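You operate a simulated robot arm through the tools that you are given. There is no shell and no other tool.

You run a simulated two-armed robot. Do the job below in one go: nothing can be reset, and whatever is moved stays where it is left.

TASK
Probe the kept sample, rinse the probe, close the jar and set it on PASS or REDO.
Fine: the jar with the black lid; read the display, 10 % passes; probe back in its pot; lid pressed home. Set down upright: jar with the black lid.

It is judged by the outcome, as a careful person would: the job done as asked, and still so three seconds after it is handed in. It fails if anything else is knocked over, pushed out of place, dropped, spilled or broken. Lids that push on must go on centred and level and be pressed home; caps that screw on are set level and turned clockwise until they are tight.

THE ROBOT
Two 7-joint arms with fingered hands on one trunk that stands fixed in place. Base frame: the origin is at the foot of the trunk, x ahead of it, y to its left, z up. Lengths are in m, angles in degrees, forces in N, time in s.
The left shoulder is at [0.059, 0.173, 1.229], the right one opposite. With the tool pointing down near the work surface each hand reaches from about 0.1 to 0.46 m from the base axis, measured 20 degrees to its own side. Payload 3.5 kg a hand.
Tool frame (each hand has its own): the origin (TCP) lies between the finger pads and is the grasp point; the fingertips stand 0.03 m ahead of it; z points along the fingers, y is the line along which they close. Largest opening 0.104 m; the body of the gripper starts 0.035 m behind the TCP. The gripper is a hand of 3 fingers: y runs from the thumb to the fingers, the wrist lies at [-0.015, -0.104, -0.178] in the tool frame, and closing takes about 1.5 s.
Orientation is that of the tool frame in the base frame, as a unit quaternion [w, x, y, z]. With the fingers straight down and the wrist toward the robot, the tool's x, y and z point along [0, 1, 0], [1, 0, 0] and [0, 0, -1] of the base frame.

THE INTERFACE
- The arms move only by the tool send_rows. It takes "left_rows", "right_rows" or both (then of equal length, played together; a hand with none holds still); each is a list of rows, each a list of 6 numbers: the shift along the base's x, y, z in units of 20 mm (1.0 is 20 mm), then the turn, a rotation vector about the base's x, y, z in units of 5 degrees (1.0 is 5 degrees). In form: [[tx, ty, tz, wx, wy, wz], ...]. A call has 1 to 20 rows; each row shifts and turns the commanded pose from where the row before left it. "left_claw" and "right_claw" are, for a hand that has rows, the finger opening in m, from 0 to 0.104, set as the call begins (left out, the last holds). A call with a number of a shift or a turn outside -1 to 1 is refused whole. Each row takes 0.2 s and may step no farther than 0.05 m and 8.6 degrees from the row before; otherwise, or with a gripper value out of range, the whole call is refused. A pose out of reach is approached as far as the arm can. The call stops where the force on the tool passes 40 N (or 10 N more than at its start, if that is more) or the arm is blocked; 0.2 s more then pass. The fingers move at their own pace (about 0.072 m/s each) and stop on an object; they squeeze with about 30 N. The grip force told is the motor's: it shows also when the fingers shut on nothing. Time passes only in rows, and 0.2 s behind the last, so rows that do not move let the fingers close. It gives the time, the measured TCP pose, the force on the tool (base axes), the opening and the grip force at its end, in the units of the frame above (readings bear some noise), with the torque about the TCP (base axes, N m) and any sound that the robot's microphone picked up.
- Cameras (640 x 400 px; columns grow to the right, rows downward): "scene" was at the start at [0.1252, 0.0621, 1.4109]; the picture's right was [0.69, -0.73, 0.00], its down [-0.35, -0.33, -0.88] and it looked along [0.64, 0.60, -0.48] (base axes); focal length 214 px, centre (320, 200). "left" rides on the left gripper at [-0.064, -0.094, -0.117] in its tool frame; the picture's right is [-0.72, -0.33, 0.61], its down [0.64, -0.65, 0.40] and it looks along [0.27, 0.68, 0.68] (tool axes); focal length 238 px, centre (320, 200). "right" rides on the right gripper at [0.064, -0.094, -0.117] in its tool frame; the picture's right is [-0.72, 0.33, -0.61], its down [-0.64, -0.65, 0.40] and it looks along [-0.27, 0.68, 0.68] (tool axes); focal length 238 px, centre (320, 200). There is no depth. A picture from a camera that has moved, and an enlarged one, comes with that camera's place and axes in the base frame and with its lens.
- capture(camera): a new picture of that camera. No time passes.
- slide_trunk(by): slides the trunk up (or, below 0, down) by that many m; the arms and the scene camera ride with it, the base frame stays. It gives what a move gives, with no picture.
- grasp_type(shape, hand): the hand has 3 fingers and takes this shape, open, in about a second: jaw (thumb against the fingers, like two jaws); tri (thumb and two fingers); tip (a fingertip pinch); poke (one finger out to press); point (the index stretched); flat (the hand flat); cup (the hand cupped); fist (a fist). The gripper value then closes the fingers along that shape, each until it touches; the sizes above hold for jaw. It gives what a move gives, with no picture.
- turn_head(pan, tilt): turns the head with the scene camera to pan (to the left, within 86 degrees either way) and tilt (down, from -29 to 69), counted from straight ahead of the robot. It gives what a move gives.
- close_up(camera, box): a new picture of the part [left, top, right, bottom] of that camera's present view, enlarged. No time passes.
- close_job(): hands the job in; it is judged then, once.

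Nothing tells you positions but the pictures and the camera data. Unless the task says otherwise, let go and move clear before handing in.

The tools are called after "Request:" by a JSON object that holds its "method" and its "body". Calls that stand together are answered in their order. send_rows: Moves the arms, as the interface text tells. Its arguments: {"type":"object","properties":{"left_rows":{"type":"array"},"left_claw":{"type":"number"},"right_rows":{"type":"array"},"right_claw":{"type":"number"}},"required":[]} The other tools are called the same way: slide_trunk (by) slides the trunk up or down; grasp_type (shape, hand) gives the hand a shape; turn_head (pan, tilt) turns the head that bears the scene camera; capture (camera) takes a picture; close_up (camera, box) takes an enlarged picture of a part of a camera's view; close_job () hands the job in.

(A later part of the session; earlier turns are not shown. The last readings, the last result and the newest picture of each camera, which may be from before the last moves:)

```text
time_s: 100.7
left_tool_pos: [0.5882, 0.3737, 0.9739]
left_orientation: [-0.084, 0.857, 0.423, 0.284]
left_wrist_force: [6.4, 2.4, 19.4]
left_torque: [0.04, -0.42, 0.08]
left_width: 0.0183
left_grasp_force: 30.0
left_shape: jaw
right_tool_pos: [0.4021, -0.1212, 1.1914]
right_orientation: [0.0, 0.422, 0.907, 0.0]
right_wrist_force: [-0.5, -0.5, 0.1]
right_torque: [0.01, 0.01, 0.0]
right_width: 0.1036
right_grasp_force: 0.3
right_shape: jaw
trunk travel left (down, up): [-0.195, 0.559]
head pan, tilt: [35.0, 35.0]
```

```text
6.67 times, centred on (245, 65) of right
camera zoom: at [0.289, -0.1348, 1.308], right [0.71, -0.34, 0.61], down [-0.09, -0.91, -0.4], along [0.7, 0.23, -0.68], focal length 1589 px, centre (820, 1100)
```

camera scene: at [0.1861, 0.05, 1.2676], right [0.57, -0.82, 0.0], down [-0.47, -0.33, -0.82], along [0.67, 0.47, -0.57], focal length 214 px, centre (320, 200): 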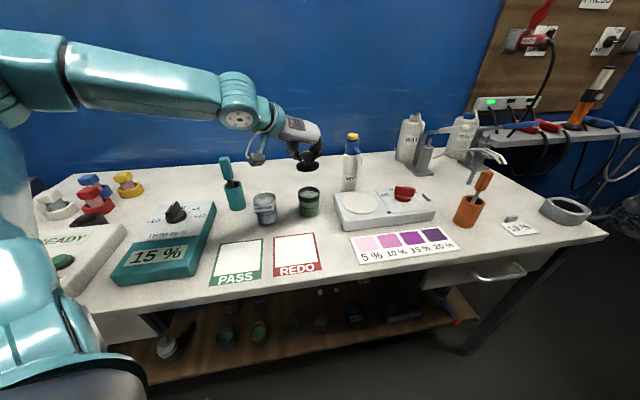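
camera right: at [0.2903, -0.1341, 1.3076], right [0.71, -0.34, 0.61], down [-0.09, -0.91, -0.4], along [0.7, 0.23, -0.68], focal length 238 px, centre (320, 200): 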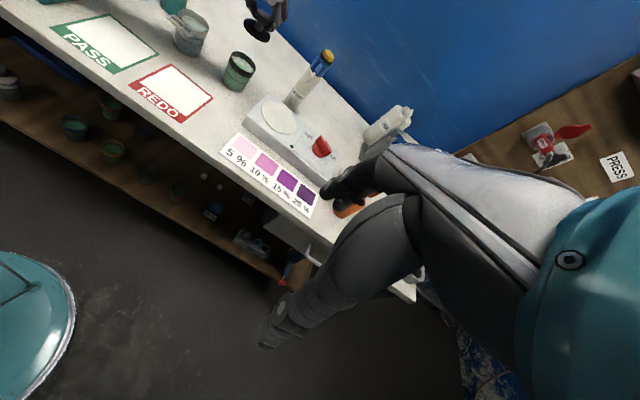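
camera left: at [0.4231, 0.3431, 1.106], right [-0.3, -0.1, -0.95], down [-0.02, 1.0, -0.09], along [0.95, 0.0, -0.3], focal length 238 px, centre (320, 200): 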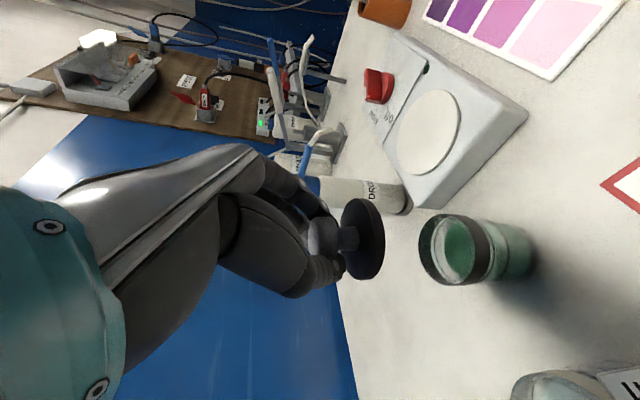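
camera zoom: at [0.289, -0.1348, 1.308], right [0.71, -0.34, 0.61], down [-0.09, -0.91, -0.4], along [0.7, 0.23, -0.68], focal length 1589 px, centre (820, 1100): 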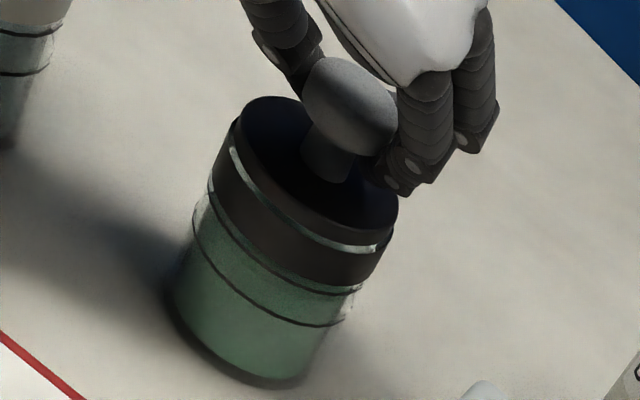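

I heard a snap, so the lid clicked onto the jar. I'll ease off the force, open the fingers, and check how the lid sits.

Request:
{"method": "send_rows", "body": {"left_rows": [[0, 0, 0.1, 0, 0, 0], [0, 0, 0.07, 0, 0, 0], [0, 0, 0, 0, 0, 0]]}}

Request:
{"method": "send_rows", "body": {"left_rows": [[0, 0, 0, 0, 0, 0], [0, 0, 0, 0, 0, 0], [0, 0, 0, 0, 0, 0], [0, 0, 0, 0, 0, 0]], "left_claw": 0.08}}

Request:
{"method": "close_up", "body": {"camera": "scene", "box": [285, 165, 335, 215]}}

Request:
{"method": "close_up", "body": {"camera": "left", "box": [300, 160, 500, 310]}}

Request:
{"method": "close_up", "body": {"camera": "right", "box": [215, 35, 275, 95]}}

```text
time_s: 101.5
left_tool_pos: [0.5857, 0.3735, 0.975]
left_orientation: [-0.085, 0.857, 0.422, 0.282]
left_wrist_force: [5.9, 1.0, 12.8]
left_torque: [-0.06, -0.29, 0.02]
left_width: 0.0186
left_grasp_force: 30.0
left_shape: jaw
right_tool_pos: [0.4026, -0.1223, 1.1922]
right_orientation: [-0.001, 0.423, 0.906, 0.001]
right_wrist_force: [-0.2, 0.5, -0.2]
right_torque: [0.0, 0.0, 0.01]
right_width: 0.1037
right_grasp_force: 0.1
right_shape: jaw
trunk travel left (down, up): [-0.195, 0.559]
head pan, tilt: [35.0, 35.0]
```

```text
time_s: 102.5
left_tool_pos: [0.5873, 0.3746, 0.9762]
left_orientation: [-0.085, 0.857, 0.423, 0.281]
left_wrist_force: [0.4, -0.8, -0.1]
left_torque: [0.02, 0.03, -0.01]
left_width: 0.0797
left_grasp_force: 0.1
left_shape: jaw
right_tool_pos: [0.4047, -0.122, 1.192]
right_orientation: [0.0, 0.423, 0.906, 0.001]
right_wrist_force: [-0.4, 0.3, 0.0]
right_torque: [0.0, 0.01, -0.01]
right_width: 0.1036
right_grasp_force: 0.1
right_shape: jaw
trunk travel left (down, up): [-0.195, 0.559]
head pan, tilt: [35.0, 35.0]
```

```text
8.00 times, centred on (310, 190) of scene
camera zoom: at [0.186, 0.05, 1.2676], right [0.57, -0.82, 0.0], down [-0.47, -0.33, -0.82], along [0.67, 0.47, -0.57], focal length 1716 px, centre (400, 280)
```

zoom: 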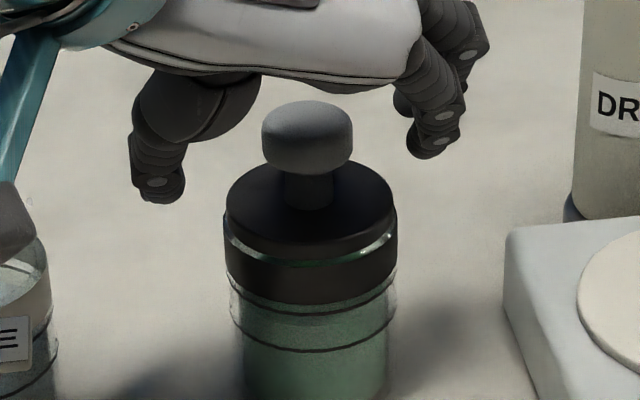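

```text
2.67 times, centred on (400, 235) of left
camera zoom: at [0.4342, 0.3456, 1.0275], right [-0.35, -0.05, -0.94], down [-0.03, 1.0, -0.04], along [0.94, 0.01, -0.35], focal length 636 px, centre (107, 107)
```

zoom: 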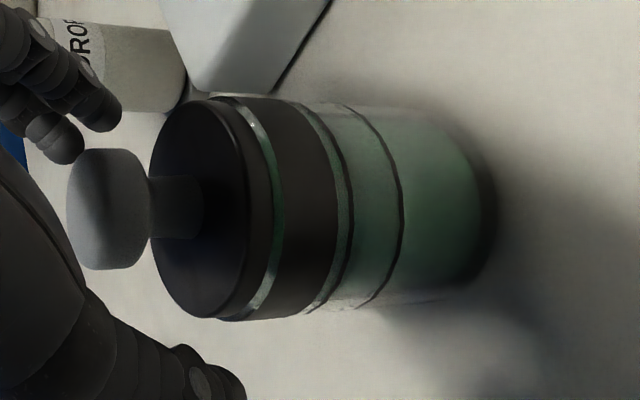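

```text
6.67 times, centred on (245, 65) of right
camera zoom: at [0.2902, -0.1341, 1.3076], right [0.71, -0.34, 0.61], down [-0.09, -0.91, -0.4], along [0.7, 0.23, -0.68], focal length 1589 px, centre (820, 1100)
```

zoom: 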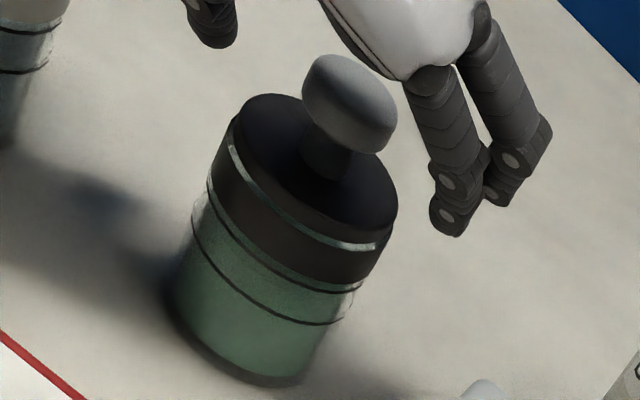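

The lid sits level on the jar and the snap suggests it is engaged. I'll back the hand off along its axis and then tilt it flatter, so it can grip the jar body from the side below the knob.

Request:
{"method": "send_rows", "body": {"left_rows": [[-0.4, -0.37, 0.8, 0, 0, 0], [-0.4, -0.37, 0.8, 0, 0, 0], [-0.4, -0.37, 0.8, 0, 0, 0], [-0.4, -0.37, 0.8, 0, 0, 0], [-0.4, -0.37, 0.8, 0, 0, 0], [0, 0, 0, 0.733, -0.33, 0], [0, 0, 0, 0.733, -0.33, 0], [0, 0, 0, 0.733, -0.33, 0], [0, 0, 0, 0.733, -0.33, 0], [0, 0, 0, 0.733, -0.33, 0], [0, 0, 0, 0.766, -0.643, 0], [0, 0, 0, 0, 0, 0]]}}

Request:
{"method": "capture", "body": {"camera": "left"}}

Request:
{"method": "capture", "body": {"camera": "scene"}}

Request:
{"method": "close_up", "body": {"camera": "right", "box": [200, 20, 290, 100]}}

```text
time_s: 105.0
left_tool_pos: [0.5469, 0.338, 1.0556]
left_orientation: [-0.207, 0.792, 0.369, 0.441]
left_wrist_force: [-0.1, 0.3, 0.3]
left_torque: [0.0, 0.03, -0.02]
left_width: 0.0798
left_grasp_force: 0.0
left_shape: jaw
right_tool_pos: [0.4041, -0.1206, 1.1897]
right_orientation: [0.0, 0.422, 0.906, 0.0]
right_wrist_force: [-0.6, -0.7, 0.5]
right_torque: [-0.01, 0.0, 0.02]
right_width: 0.1036
right_grasp_force: 0.1
right_shape: jaw
trunk travel left (down, up): [-0.195, 0.559]
head pan, tilt: [35.0, 35.0]
```

```text
taken
camera left: at [0.3887, 0.296, 1.0626], right [-0.16, 0.32, -0.93], down [-0.06, 0.94, 0.33], along [0.99, 0.11, -0.13], focal length 238 px, centre (320, 200)
```

left: 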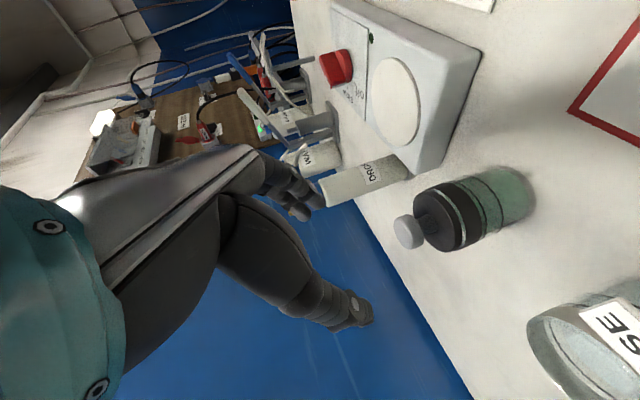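

```text
taken
camera scene: at [0.186, 0.05, 1.2676], right [0.57, -0.82, 0.0], down [-0.47, -0.33, -0.82], along [0.67, 0.47, -0.57], focal length 214 px, centre (320, 200)
```

scene: 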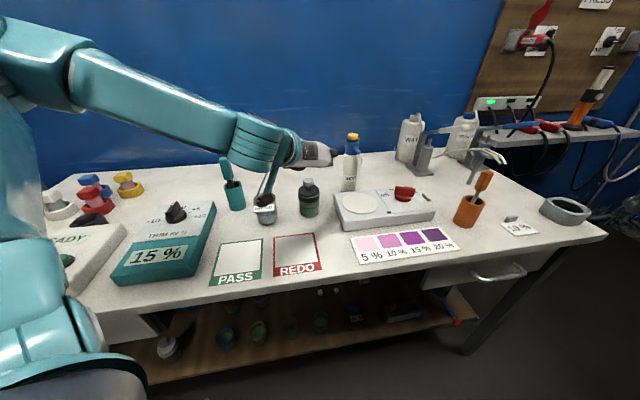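

```text
5.00 times, centred on (245, 60) of right
camera zoom: at [0.2902, -0.1341, 1.3076], right [0.71, -0.34, 0.61], down [-0.09, -0.91, -0.4], along [0.7, 0.23, -0.68], focal length 1192 px, centre (695, 900)
```

zoom: 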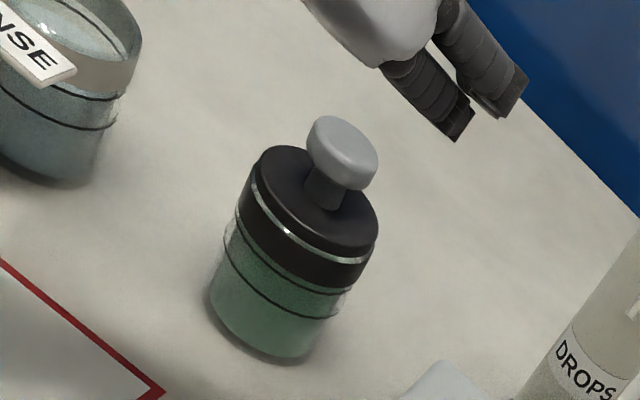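

The pose works and the jar is clearly visible. I'll inspect the lid fit and triangulate the jar.

Request:
{"method": "close_up", "body": {"camera": "left", "box": [380, 150, 550, 270]}}

Request:
{"method": "close_up", "body": {"camera": "scene", "box": [285, 170, 335, 220]}}

Request:
{"method": "close_up", "body": {"camera": "scene", "box": [200, 160, 380, 290]}}

```text
3.33 times, centred on (465, 210) of left
camera zoom: at [0.3887, 0.296, 1.0626], right [-0.16, 0.32, -0.93], down [-0.06, 0.94, 0.33], along [0.99, 0.11, -0.13], focal length 794 px, centre (-163, 167)
```

zoom: 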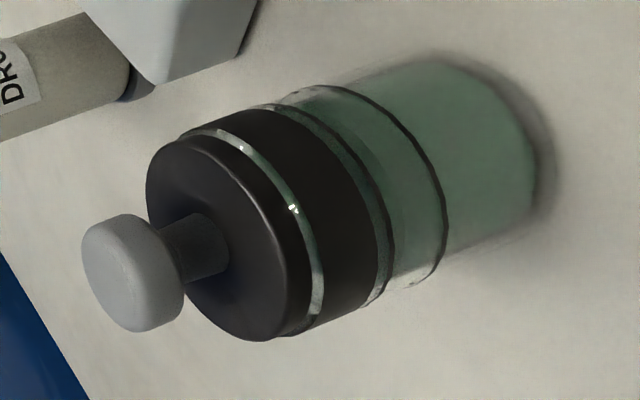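

```text
8.00 times, centred on (310, 195) of scene
camera zoom: at [0.186, 0.05, 1.2676], right [0.57, -0.82, 0.0], down [-0.47, -0.33, -0.82], along [0.67, 0.47, -0.57], focal length 1716 px, centre (400, 240)
```

zoom: 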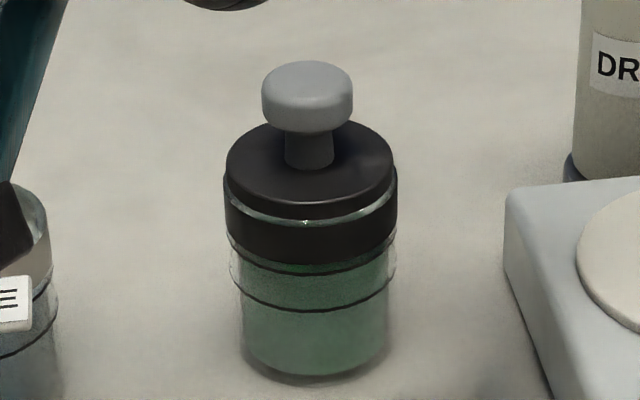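

```text
3.08 times, centred on (290, 225) of scene
camera zoom: at [0.186, 0.05, 1.2676], right [0.57, -0.82, 0.0], down [-0.47, -0.33, -0.82], along [0.67, 0.47, -0.57], focal length 660 px, centre (412, 123)
```

zoom: 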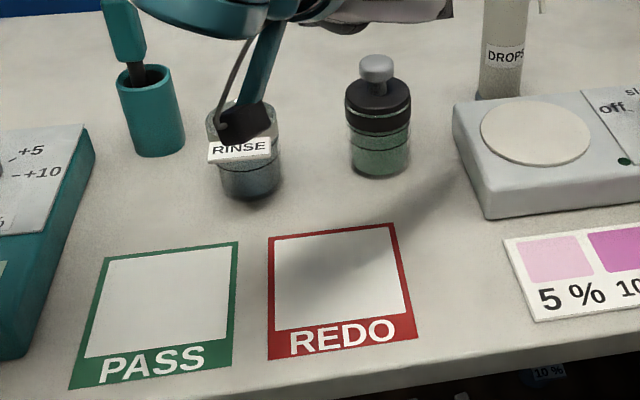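

The lid sits level with an even thin line all round, and the jar centre is at about (0.589, 0.371). I'll move to the standoff for the side grasp.

Request:
{"method": "send_rows", "body": {"left_rows": [[-0.243, -0.45, -0.79, 0, 0, 0], [-0.243, -0.45, -0.79, 0, 0, 0], [-0.243, -0.45, -0.79, 0, 0, 0], [-0.243, -0.45, -0.79, 0, 0, 0], [-0.243, -0.45, -0.79, 0, 0, 0], [0, 0, 0, 0, 0, 0]], "left_claw": 0.09}}

Request:
{"method": "capture", "body": {"camera": "left"}}

Request:
{"method": "close_up", "body": {"camera": "scene", "box": [230, 130, 370, 280]}}

Request:
{"method": "close_up", "body": {"camera": "right", "box": [170, 0, 290, 110]}}

```text
time_s: 106.5
left_tool_pos: [0.5226, 0.2917, 0.9769]
left_orientation: [-0.205, 0.792, 0.368, 0.441]
left_wrist_force: [0.0, 0.8, 0.3]
left_torque: [0.01, -0.01, 0.01]
left_width: 0.0895
left_grasp_force: 0.2
left_shape: jaw
right_tool_pos: [0.4041, -0.1205, 1.1906]
right_orientation: [0.0, 0.423, 0.906, 0.0]
right_wrist_force: [0.6, -0.2, 0.5]
right_torque: [0.02, -0.03, 0.0]
right_width: 0.1035
right_grasp_force: 0.1
right_shape: jaw
trunk travel left (down, up): [-0.195, 0.559]
head pan, tilt: [35.0, 35.0]
```

```text
taken
camera left: at [0.3635, 0.2513, 0.984], right [-0.16, 0.32, -0.93], down [-0.06, 0.94, 0.33], along [0.99, 0.11, -0.13], focal length 238 px, centre (320, 200)
```

left: 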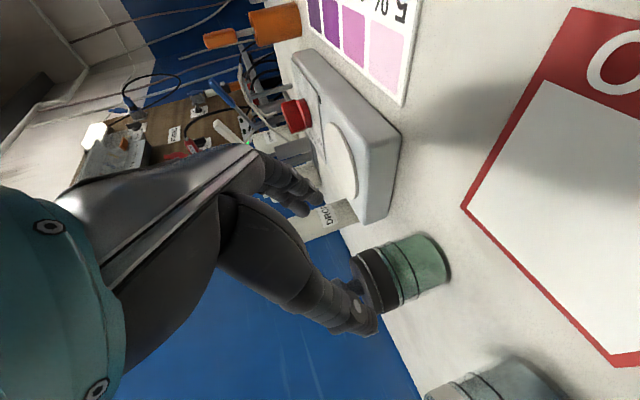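

```text
2.67 times, centred on (300, 205) of scene
camera zoom: at [0.186, 0.05, 1.2676], right [0.57, -0.82, 0.0], down [-0.47, -0.33, -0.82], along [0.67, 0.47, -0.57], focal length 572 px, centre (373, 187)
```

zoom: 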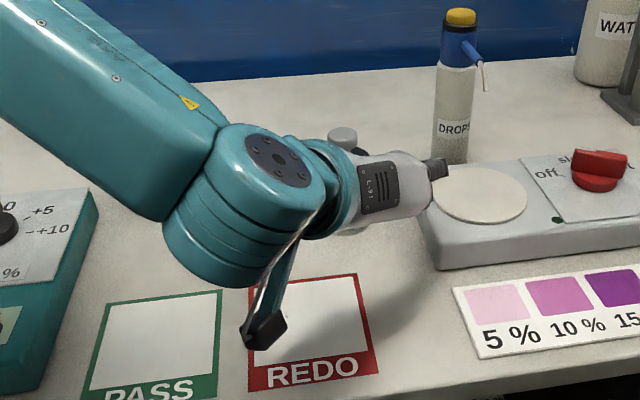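

```text
3.64 times, centred on (230, 55) of right
camera zoom: at [0.2901, -0.1341, 1.3076], right [0.71, -0.34, 0.61], down [-0.09, -0.91, -0.4], along [0.7, 0.23, -0.68], focal length 867 px, centre (647, 727)
```

zoom: 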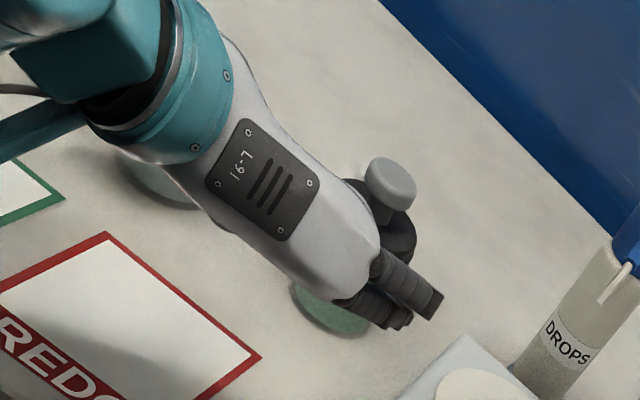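

The jar lies on the approach line. I'll advance 6 cm and check.

Request:
{"method": "send_rows", "body": {"left_rows": [[0.545, 0.65, -0.53, 0, 0, 0], [0.545, 0.65, -0.53, 0, 0, 0], [0.545, 0.65, -0.53, 0, 0, 0], [0, 0, 0, 0, 0, 0]]}}

Request:
{"method": "close_up", "body": {"camera": "left", "box": [200, 130, 480, 380]}}

Request:
{"method": "close_up", "body": {"camera": "right", "box": [200, 10, 290, 100]}}

Request:
{"method": "close_up", "body": {"camera": "scene", "box": [250, 150, 350, 250]}}

```text
time_s: 107.5
left_tool_pos: [0.5556, 0.3313, 0.9443]
left_orientation: [-0.206, 0.792, 0.368, 0.441]
left_wrist_force: [-0.1, -0.1, -0.1]
left_torque: [0.01, -0.02, 0.02]
left_width: 0.09
left_grasp_force: 0.0
left_shape: jaw
right_tool_pos: [0.4019, -0.1209, 1.1915]
right_orientation: [0.0, 0.423, 0.906, 0.001]
right_wrist_force: [0.3, 0.2, -0.1]
right_torque: [0.0, 0.02, 0.0]
right_width: 0.1037
right_grasp_force: 0.0
right_shape: jaw
trunk travel left (down, up): [-0.195, 0.559]
head pan, tilt: [35.0, 35.0]
```

```text
1.60 times, centred on (340, 255) of left
camera zoom: at [0.397, 0.2893, 0.9517], right [-0.16, 0.32, -0.93], down [-0.06, 0.94, 0.33], along [0.99, 0.11, -0.13], focal length 381 px, centre (288, 112)
```

zoom: 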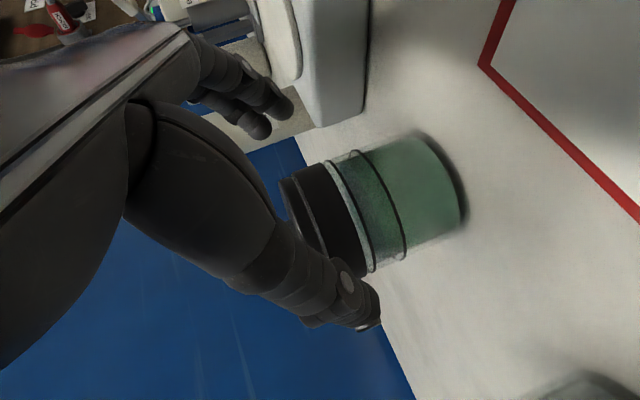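

```text
4.44 times, centred on (245, 55) of right
camera zoom: at [0.2901, -0.1341, 1.3076], right [0.71, -0.34, 0.61], down [-0.09, -0.91, -0.4], along [0.7, 0.23, -0.68], focal length 1059 px, centre (653, 844)
```

zoom: 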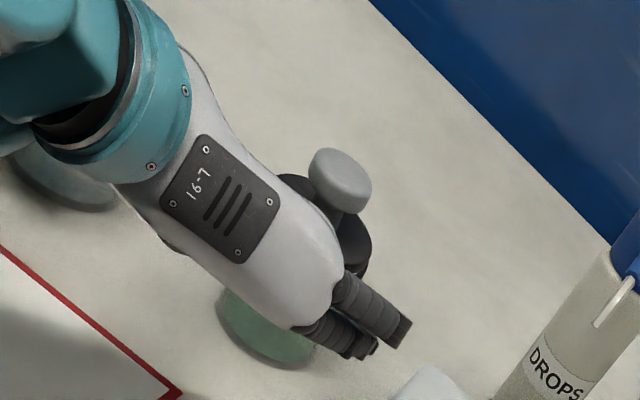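

```text
4.00 times, centred on (300, 200) of scene
camera zoom: at [0.186, 0.05, 1.2676], right [0.57, -0.82, 0.0], down [-0.47, -0.33, -0.82], along [0.67, 0.47, -0.57], focal length 858 px, centre (400, 200)
```

zoom: 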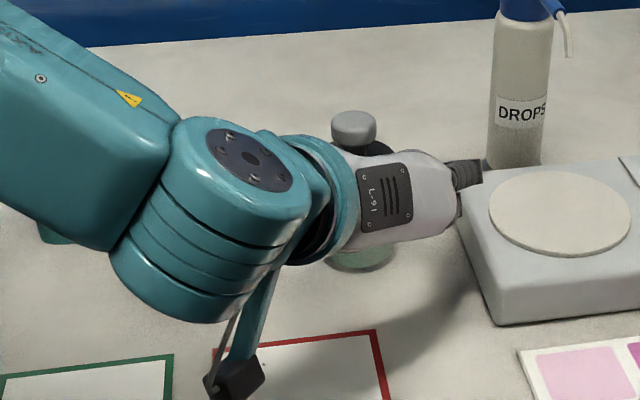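

The jar is well between the fingers with a small +y offset. I'll correct that and advance the remaining 4 cm.

Request:
{"method": "send_rows", "body": {"left_rows": [[0.5, 0.72, -0.49, 0, 0, 0], [0.5, 0.7, -0.49, 0, 0, 0], [0, 0, 0, 0, 0, 0]]}}

Request:
{"method": "close_up", "body": {"camera": "left", "box": [200, 130, 480, 380]}}

Request:
{"method": "close_up", "body": {"camera": "right", "box": [200, 10, 290, 100]}}

Request:
{"method": "close_up", "body": {"camera": "scene", "box": [250, 150, 350, 250]}}

```text
time_s: 108.2
left_tool_pos: [0.5747, 0.3595, 0.9262]
left_orientation: [-0.205, 0.793, 0.368, 0.441]
left_wrist_force: [0.0, 0.9, -0.3]
left_torque: [0.0, -0.03, -0.04]
left_width: 0.0899
left_grasp_force: 0.1
left_shape: jaw
right_tool_pos: [0.4033, -0.1211, 1.1904]
right_orientation: [0.0, 0.423, 0.906, 0.0]
right_wrist_force: [0.4, -0.4, -0.3]
right_torque: [0.04, -0.01, -0.03]
right_width: 0.1036
right_grasp_force: 0.0
right_shape: jaw
trunk travel left (down, up): [-0.195, 0.559]
head pan, tilt: [35.0, 35.0]
```

```text
1.60 times, centred on (340, 255) of left
camera zoom: at [0.4151, 0.3186, 0.9334], right [-0.16, 0.32, -0.93], down [-0.06, 0.94, 0.33], along [0.99, 0.11, -0.13], focal length 381 px, centre (288, 112)
```

zoom: 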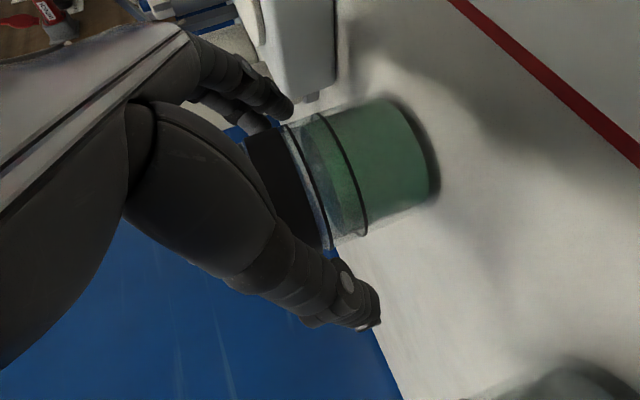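

```text
4.44 times, centred on (245, 55) of right
camera zoom: at [0.2902, -0.1341, 1.3076], right [0.71, -0.34, 0.61], down [-0.09, -0.91, -0.4], along [0.7, 0.23, -0.68], focal length 1059 px, centre (653, 844)
```

zoom: 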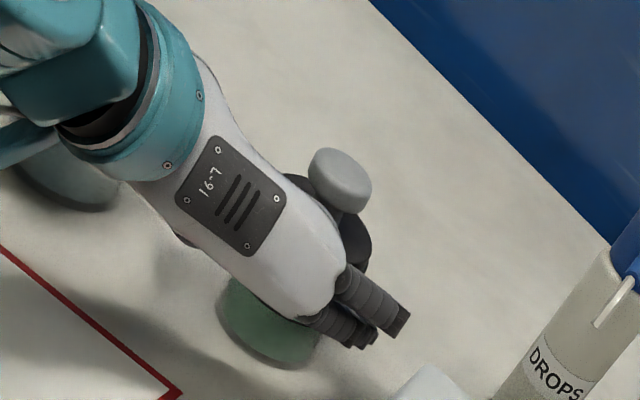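

```text
4.00 times, centred on (300, 200) of scene
camera zoom: at [0.1861, 0.05, 1.2676], right [0.57, -0.82, 0.0], down [-0.47, -0.33, -0.82], along [0.67, 0.47, -0.57], focal length 858 px, centre (400, 200)
```

zoom: 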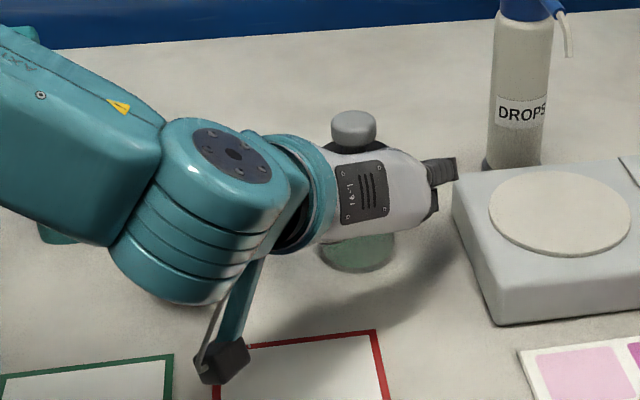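

The jar is centred between the fingers at the collar's lower edge. I'll drop 6 mm to hold the body and close.

Request:
{"method": "send_rows", "body": {"left_rows": [[0, 0, -0.3, 0, 0, 0], [0, 0, 0, 0, 0, 0]]}}

Request:
{"method": "send_rows", "body": {"left_rows": [[0, 0, 0, 0, 0, 0], [0, 0, 0, 0, 0, 0], [0, 0, 0, 0, 0, 0], [0, 0, 0, 0, 0, 0], [0, 0, 0, 0, 0, 0], [0, 0, 0, 0, 0, 0]], "left_claw": 0.0}}

Request:
{"method": "close_up", "body": {"camera": "left", "box": [200, 130, 480, 380]}}

Request:
{"method": "close_up", "body": {"camera": "right", "box": [200, 10, 290, 100]}}

Request:
{"method": "close_up", "body": {"camera": "scene", "box": [250, 150, 350, 250]}}

```text
time_s: 108.8
left_tool_pos: [0.5748, 0.3591, 0.9186]
left_orientation: [-0.206, 0.792, 0.369, 0.441]
left_wrist_force: [0.5, -1.0, -0.7]
left_torque: [0.03, 0.01, -0.02]
left_width: 0.0897
left_grasp_force: 0.1
left_shape: jaw
right_tool_pos: [0.4032, -0.1211, 1.1907]
right_orientation: [0.0, 0.423, 0.906, 0.0]
right_wrist_force: [0.5, -0.1, 0.1]
right_torque: [0.0, 0.01, 0.0]
right_width: 0.1034
right_grasp_force: 0.0
right_shape: jaw
trunk travel left (down, up): [-0.195, 0.559]
head pan, tilt: [35.0, 35.0]
```

```text
time_s: 110.2
left_tool_pos: [0.5754, 0.3592, 0.9196]
left_orientation: [-0.205, 0.793, 0.367, 0.441]
left_wrist_force: [0.4, -0.3, -0.3]
left_torque: [-0.07, 0.05, -0.03]
left_width: 0.0516
left_grasp_force: 29.7
left_shape: jaw
right_tool_pos: [0.4039, -0.1207, 1.1903]
right_orientation: [0.0, 0.422, 0.906, -0.001]
right_wrist_force: [-0.1, -0.9, 0.5]
right_torque: [0.01, 0.02, -0.04]
right_width: 0.1037
right_grasp_force: 0.2
right_shape: jaw
trunk travel left (down, up): [-0.195, 0.559]
head pan, tilt: [35.0, 35.0]
```

```text
1.60 times, centred on (340, 255) of left
camera zoom: at [0.4156, 0.3175, 0.9266], right [-0.16, 0.32, -0.93], down [-0.06, 0.94, 0.33], along [0.99, 0.11, -0.13], focal length 381 px, centre (288, 112)
```

zoom: 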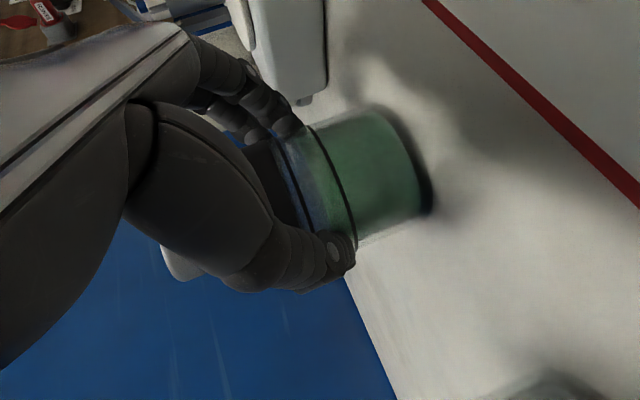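

```text
4.44 times, centred on (245, 55) of right
camera zoom: at [0.2902, -0.1341, 1.3076], right [0.71, -0.34, 0.61], down [-0.09, -0.91, -0.4], along [0.7, 0.23, -0.68], focal length 1059 px, centre (653, 844)
```

zoom: 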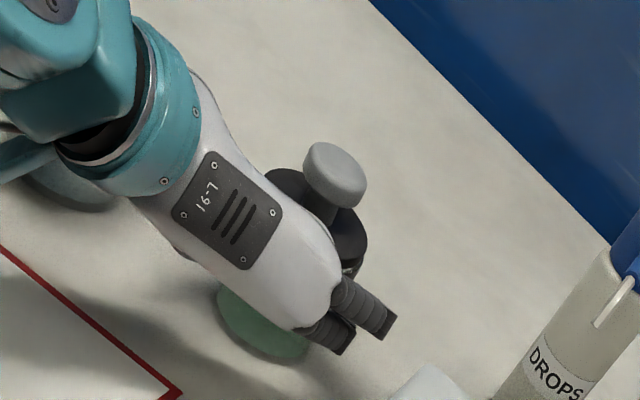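

```text
4.00 times, centred on (300, 200) of scene
camera zoom: at [0.1861, 0.05, 1.2676], right [0.57, -0.82, 0.0], down [-0.47, -0.33, -0.82], along [0.67, 0.47, -0.57], focal length 858 px, centre (400, 200)
```

zoom: 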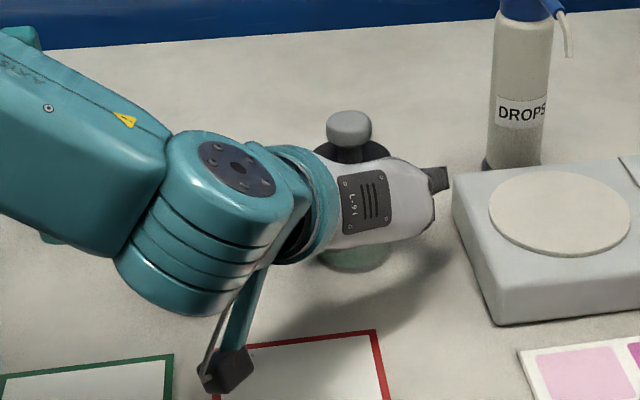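

The jar is gripped. I'll lift it 3 cm and check that it stays upright.

Request:
{"method": "send_rows", "body": {"left_rows": [[0, 0, 0.2, 0, 0, 0], [0, 0, 0.4, 0, 0, 0], [0, 0, 0.5, 0, 0, 0], [0, 0, 0.4, 0, 0, 0], [0, 0, 0, 0, 0, 0]]}}

Request:
{"method": "close_up", "body": {"camera": "left", "box": [200, 130, 480, 380]}}

Request:
{"method": "close_up", "body": {"camera": "right", "box": [200, 10, 290, 100]}}

Request:
{"method": "close_up", "body": {"camera": "scene", "box": [250, 130, 370, 250]}}

```text
time_s: 111.5
left_tool_pos: [0.576, 0.3604, 0.9492]
left_orientation: [-0.207, 0.792, 0.368, 0.441]
left_wrist_force: [-0.4, 0.8, -3.2]
left_torque: [-0.03, 0.04, 0.01]
left_width: 0.0513
left_grasp_force: 30.3
left_shape: jaw
right_tool_pos: [0.4029, -0.1221, 1.1907]
right_orientation: [-0.001, 0.422, 0.906, 0.0]
right_wrist_force: [0.6, 0.2, 0.0]
right_torque: [0.02, 0.02, 0.01]
right_width: 0.1035
right_grasp_force: 0.1
right_shape: jaw
trunk travel left (down, up): [-0.195, 0.559]
head pan, tilt: [35.0, 35.0]
```

```text
1.60 times, centred on (340, 255) of left
camera zoom: at [0.4169, 0.3185, 0.9564], right [-0.16, 0.32, -0.93], down [-0.06, 0.94, 0.33], along [0.99, 0.11, -0.13], focal length 381 px, centre (288, 112)
```

zoom: 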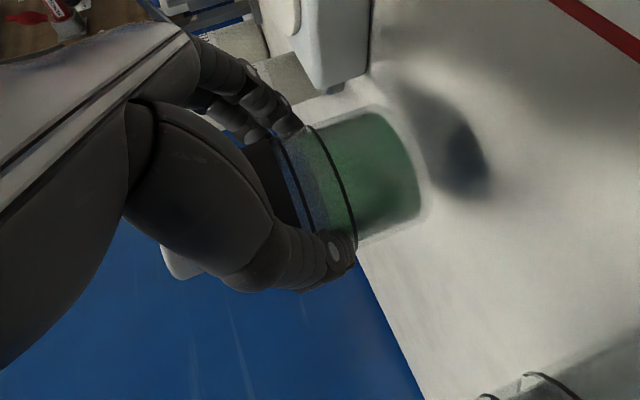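

```text
4.44 times, centred on (245, 55) of right
camera zoom: at [0.2905, -0.1339, 1.3075], right [0.71, -0.34, 0.61], down [-0.09, -0.91, -0.4], along [0.7, 0.23, -0.68], focal length 1059 px, centre (653, 844)
```

zoom: 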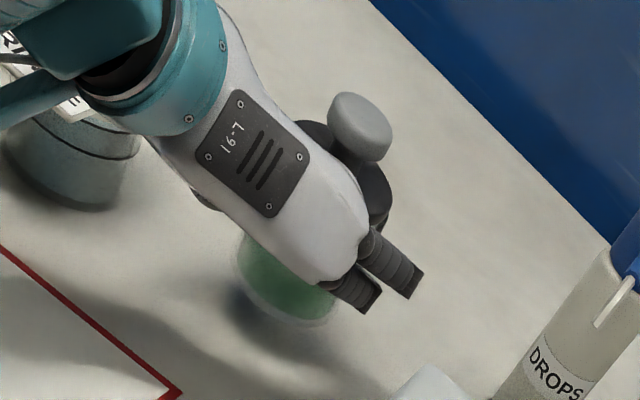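

```text
3.33 times, centred on (310, 190) of scene
camera zoom: at [0.1863, 0.0502, 1.2675], right [0.57, -0.82, 0.0], down [-0.47, -0.33, -0.82], along [0.67, 0.47, -0.57], focal length 715 px, centre (353, 233)
```

zoom: 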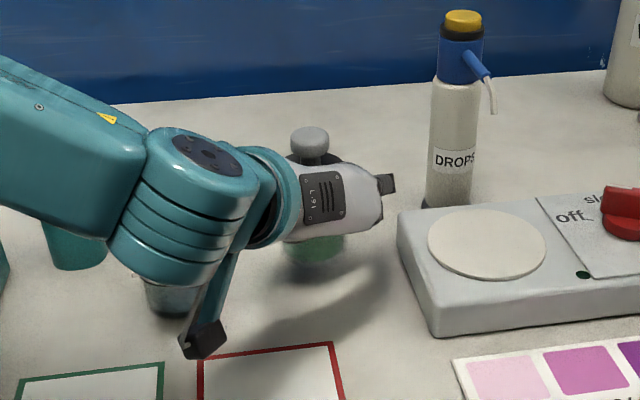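

The jar is held steadily and upright. I'll carry it toward the REDO mat centre at about (0.450, 0.306), doing half the way first.

Request:
{"method": "send_rows", "body": {"left_rows": [[-0.5, -0.24, 0.2, 0, 0, 0], [-0.8, -0.39, 0.1, 0, 0, 0], [-0.8, -0.39, 0, 0, 0, 0], [-0.8, -0.39, 0, 0, 0, 0], [-0.5, -0.24, 0, 0, 0, 0], [0, 0, 0, 0, 0, 0]]}}

Request:
{"method": "capture", "body": {"camera": "scene"}}

Request:
{"method": "capture", "body": {"camera": "left"}}

Request:
{"method": "capture", "body": {"camera": "right"}}

```text
time_s: 112.8
left_tool_pos: [0.5094, 0.3276, 0.9551]
left_orientation: [-0.206, 0.792, 0.369, 0.441]
left_wrist_force: [-0.9, -0.4, -1.5]
left_torque: [-0.06, 0.03, 0.0]
left_width: 0.0513
left_grasp_force: 30.3
left_shape: jaw
right_tool_pos: [0.4035, -0.1203, 1.1904]
right_orientation: [0.0, 0.423, 0.906, 0.001]
right_wrist_force: [-0.6, -0.2, 0.3]
right_torque: [0.01, -0.03, 0.02]
right_width: 0.1035
right_grasp_force: 0.1
right_shape: jaw
trunk travel left (down, up): [-0.195, 0.559]
head pan, tilt: [35.0, 35.0]
```

```text
taken
camera scene: at [0.1863, 0.0502, 1.2675], right [0.57, -0.82, 0.0], down [-0.47, -0.33, -0.82], along [0.67, 0.47, -0.57], focal length 214 px, centre (320, 200)
```

scene: 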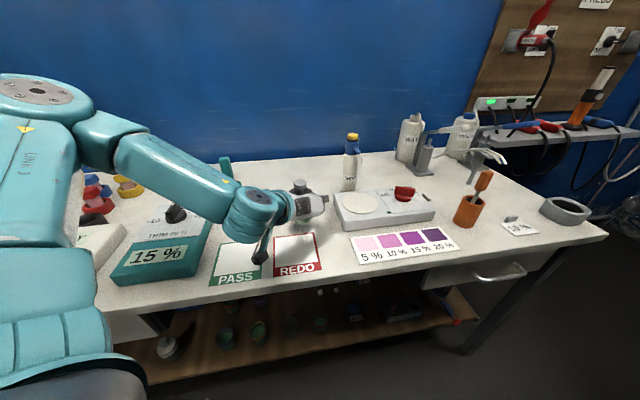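

```text
taken
camera left: at [0.3494, 0.2864, 0.9633], right [-0.16, 0.32, -0.93], down [-0.06, 0.94, 0.33], along [0.99, 0.11, -0.13], focal length 238 px, centre (320, 200)
```

left: 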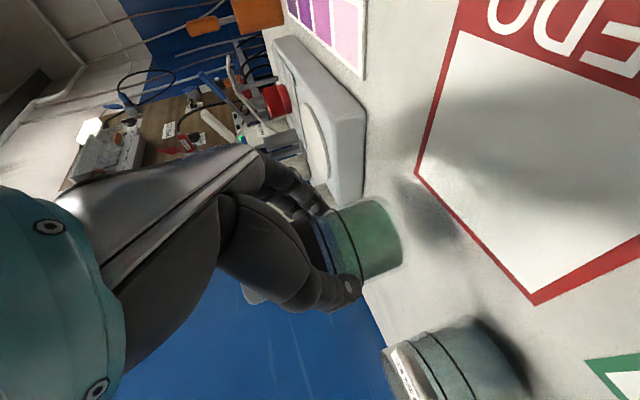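

```text
taken
camera right: at [0.2904, -0.134, 1.3075], right [0.71, -0.34, 0.61], down [-0.09, -0.91, -0.4], along [0.7, 0.23, -0.68], focal length 238 px, centre (320, 200)
```

right: 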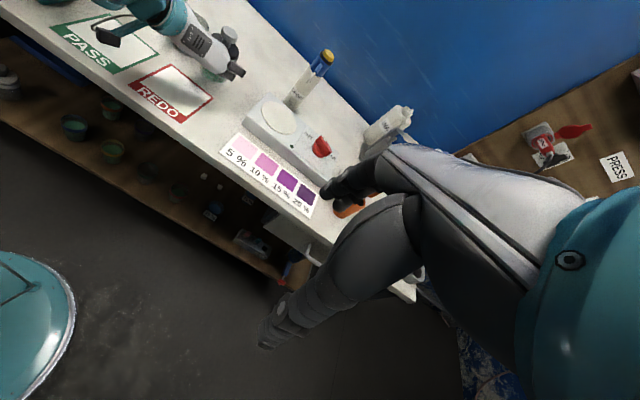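

All is clear and steady. I'll carry it the rest of the way over the REDO mat.

Request:
{"method": "send_rows", "body": {"left_rows": [[-0.6, -0.3, 0, 0, 0, 0], [-0.8, -0.4, 0, 0, 0, 0], [-0.8, -0.4, 0, 0, 0, 0], [-0.8, -0.4, 0, 0, 0, 0], [-0.45, -0.2, 0, 0, 0, 0], [0, 0, 0, 0, 0, 0]]}}

Request:
{"method": "capture", "body": {"camera": "scene"}}

Request:
{"method": "capture", "body": {"camera": "left"}}

Request:
{"method": "close_up", "body": {"camera": "right", "box": [60, 0, 260, 140]}}

```text
time_s: 114.2
left_tool_pos: [0.504, 0.3032, 0.946]
left_orientation: [-0.206, 0.792, 0.368, 0.441]
left_wrist_force: [0.1, -0.4, -2.1]
left_torque: [-0.05, 0.0, 0.02]
left_width: 0.0512
left_grasp_force: 30.0
left_shape: jaw
left hand out of reach, approached as far as the arm can: row 1, 2, 3, 4, 5
right_tool_pos: [0.4038, -0.1201, 1.19]
right_orientation: [0.0, 0.422, 0.906, 0.0]
right_wrist_force: [-0.7, 1.2, -0.8]
right_torque: [-0.03, 0.02, 0.0]
right_width: 0.1034
right_grasp_force: 0.0
right_shape: jaw
trunk travel left (down, up): [-0.195, 0.559]
head pan, tilt: [35.0, 35.0]
```

```text
taken
camera scene: at [0.1862, 0.0501, 1.2676], right [0.57, -0.82, 0.0], down [-0.47, -0.33, -0.82], along [0.67, 0.47, -0.57], focal length 214 px, centre (320, 200)
```

scene: 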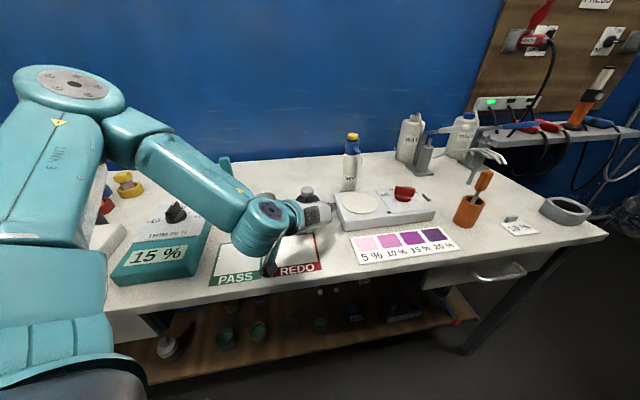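

```text
taken
camera left: at [0.3452, 0.2619, 0.9535], right [-0.16, 0.32, -0.93], down [-0.06, 0.94, 0.33], along [0.99, 0.11, -0.13], focal length 238 px, centre (320, 200)
```

left: 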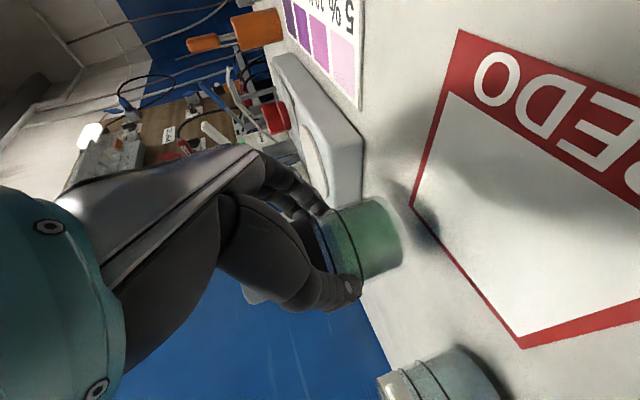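

```text
2.86 times, centred on (160, 70) of right
camera zoom: at [0.2904, -0.134, 1.3075], right [0.71, -0.34, 0.61], down [-0.09, -0.91, -0.4], along [0.7, 0.23, -0.68], focal length 681 px, centre (777, 571)
```

zoom: 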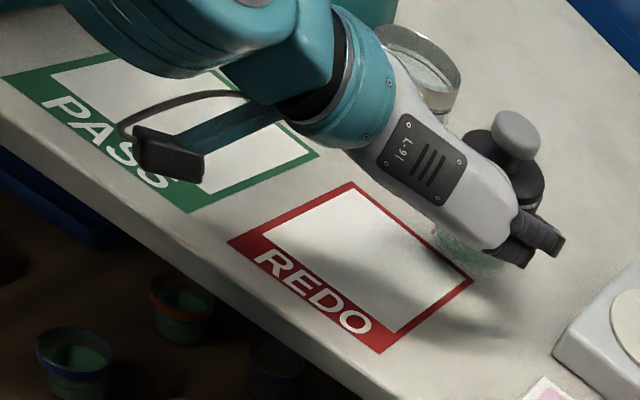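

The arm is too folded to come nearer with this posture. I'll raise the trunk, with the jar riding up, to give the arm more room, then approach REDO again.

Request:
{"method": "send_rows", "body": {"left_rows": [[0, 0, 0.3, 0, 0, 0], [0, 0, 0.4, 0, 0, 0], [0, 0, 0.3, 0, 0, 0], [0, 0, 0, 0, 0, 0]]}}

Request:
{"method": "slide_trunk", "body": {"by": 0.13}}

Request:
{"method": "capture", "body": {"camera": "scene"}}

Request:
{"method": "capture", "body": {"camera": "left"}}

```text
time_s: 115.2
left_tool_pos: [0.5076, 0.3023, 0.9663]
left_orientation: [-0.206, 0.793, 0.367, 0.44]
left_wrist_force: [0.4, 0.8, -2.6]
left_torque: [-0.02, 0.03, 0.02]
left_width: 0.0513
left_grasp_force: 30.1
left_shape: jaw
right_tool_pos: [0.4039, -0.1206, 1.1907]
right_orientation: [0.0, 0.423, 0.906, 0.0]
right_wrist_force: [0.1, 0.0, 0.4]
right_torque: [0.01, 0.0, -0.03]
right_width: 0.1037
right_grasp_force: 0.1
right_shape: jaw
trunk travel left (down, up): [-0.195, 0.559]
head pan, tilt: [35.0, 35.0]
```

```text
time_s: 116.8
left_tool_pos: [0.5042, 0.3043, 1.0949]
left_orientation: [-0.206, 0.793, 0.368, 0.439]
left_wrist_force: [-0.2, 0.1, -2.5]
left_torque: [-0.05, 0.0, 0.02]
left_width: 0.0514
left_grasp_force: 29.4
left_shape: jaw
right_tool_pos: [0.4036, -0.1199, 1.3195]
right_orientation: [0.0, 0.423, 0.906, -0.001]
right_wrist_force: [0.4, 0.4, 0.5]
right_torque: [0.03, 0.01, -0.01]
right_width: 0.1036
right_grasp_force: 0.1
right_shape: jaw
trunk travel left (down, up): [-0.325, 0.429]
head pan, tilt: [35.0, 35.0]
```

```text
taken
camera scene: at [0.1318, 0.0502, 1.4006], right [0.57, -0.82, 0.0], down [-0.47, -0.33, -0.82], along [0.67, 0.47, -0.57], focal length 214 px, centre (320, 200)
```

scene: 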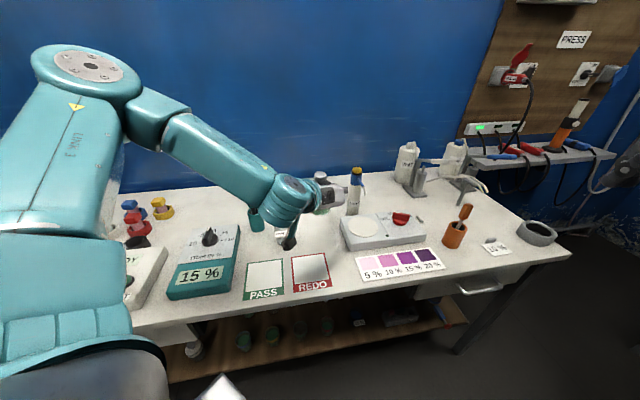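

```text
taken
camera left: at [0.3454, 0.262, 1.1029], right [-0.16, 0.32, -0.93], down [-0.06, 0.94, 0.33], along [0.99, 0.11, -0.13], focal length 238 px, centre (320, 200)
```

left: 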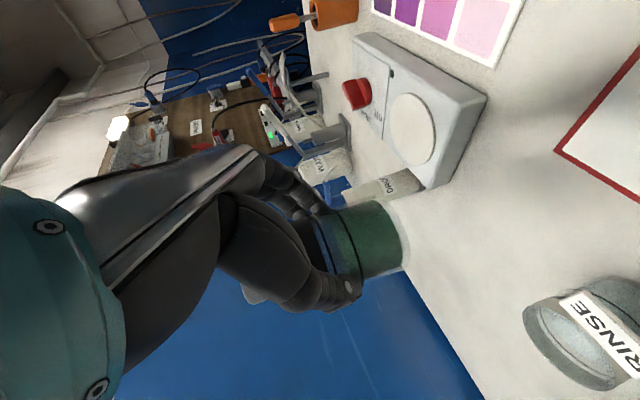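

With the trunk back up, I'll head toward the REDO centre while coming down to 7 cm above the set-down height.

Request:
{"method": "send_rows", "body": {"left_rows": [[-0.533, -0.083, -0.6, 0, 0, 0], [-0.533, -0.083, -0.6, 0, 0, 0], [-0.533, -0.083, -0.6, 0, 0, 0], [-0.533, -0.083, -0.6, 0, 0, 0], [-0.533, -0.083, -0.6, 0, 0, 0], [-0.533, -0.083, -0.6, 0, 0, 0], [0, 0, 0, 0, 0, 0]]}}

Request:
{"method": "capture", "body": {"camera": "scene"}}

Request:
{"method": "capture", "body": {"camera": "left"}}

```text
time_s: 118.4
left_tool_pos: [0.4443, 0.2933, 1.0218]
left_orientation: [-0.206, 0.792, 0.369, 0.44]
left_wrist_force: [-0.7, -0.5, -2.5]
left_torque: [-0.08, 0.06, 0.0]
left_width: 0.0516
left_grasp_force: 30.0
left_shape: jaw
left hand out of reach, approached as far as the arm can: row 6
right_tool_pos: [0.4041, -0.1206, 1.3208]
right_orientation: [0.0, 0.423, 0.906, 0.0]
right_wrist_force: [-0.2, -0.5, -0.1]
right_torque: [-0.03, 0.03, -0.01]
right_width: 0.1039
right_grasp_force: 0.0
right_shape: jaw
trunk travel left (down, up): [-0.325, 0.429]
head pan, tilt: [35.0, 35.0]
```

```text
taken
camera scene: at [0.1312, 0.0502, 1.4008], right [0.57, -0.82, 0.0], down [-0.47, -0.33, -0.82], along [0.67, 0.47, -0.57], focal length 214 px, centre (320, 200)
```

scene: 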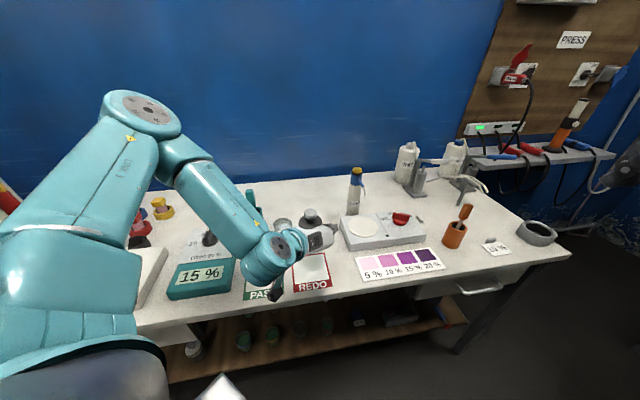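

```text
taken
camera left: at [0.2849, 0.251, 1.0284], right [-0.16, 0.32, -0.93], down [-0.06, 0.94, 0.33], along [0.99, 0.11, -0.13], focal length 238 px, centre (320, 200)
```

left: 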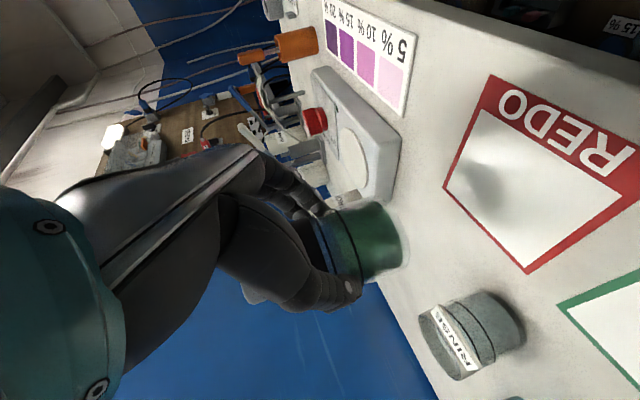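

I'm above the REDO mat but at a reach limit. The jar is round, so I'll turn the hand about the vertical to ease the arm's posture and then try lowering.

Request:
{"method": "send_rows", "body": {"left_rows": [[0, 0, 0, 0, 0, -1], [0, 0, 0, 0, 0, -1], [0, 0, 0, 0, 0, -1], [0, 0, 0, 0, 0, -1], [0, 0, -0.3, 0, 0, -1], [0, 0, -0.5, 0, 0, -1], [0, 0, -0.5, 0, 0, 0], [0, 0, -0.5, 0, 0, 0], [0, 0, 0, 0, 0, 0]]}}

Request:
{"method": "capture", "body": {"camera": "scene"}}

Request:
{"method": "capture", "body": {"camera": "left"}}

```text
time_s: 120.4
left_tool_pos: [0.4433, 0.2917, 0.9847]
left_orientation: [-0.085, 0.861, 0.151, 0.479]
left_wrist_force: [-0.5, 0.5, -1.3]
left_torque: [-0.06, 0.08, 0.04]
left_width: 0.0513
left_grasp_force: 29.7
left_shape: jaw
right_tool_pos: [0.4032, -0.1208, 1.3207]
right_orientation: [0.0, 0.423, 0.906, 0.0]
right_wrist_force: [-0.1, 0.5, 0.7]
right_torque: [0.0, 0.03, 0.03]
right_width: 0.1037
right_grasp_force: 0.0
right_shape: jaw
trunk travel left (down, up): [-0.325, 0.429]
head pan, tilt: [35.0, 35.0]
```

```text
taken
camera scene: at [0.1314, 0.05, 1.4008], right [0.57, -0.82, 0.0], down [-0.47, -0.33, -0.82], along [0.67, 0.47, -0.57], focal length 214 px, centre (320, 200)
```

scene: 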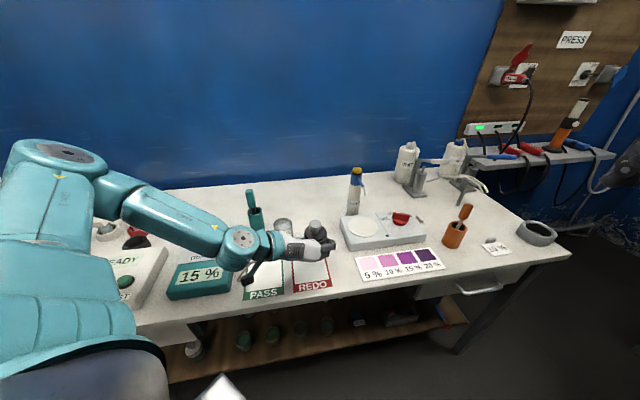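

```text
taken
camera left: at [0.2854, 0.3355, 0.9922], right [0.02, 0.36, -0.93], down [0.42, 0.85, 0.33], along [0.91, -0.4, -0.13], focal length 238 px, centre (320, 200)
```

left: 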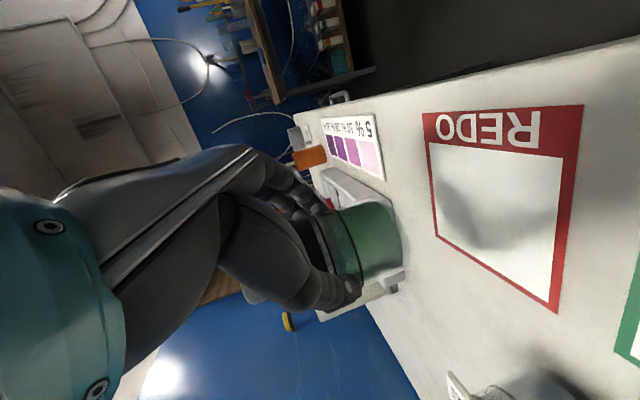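

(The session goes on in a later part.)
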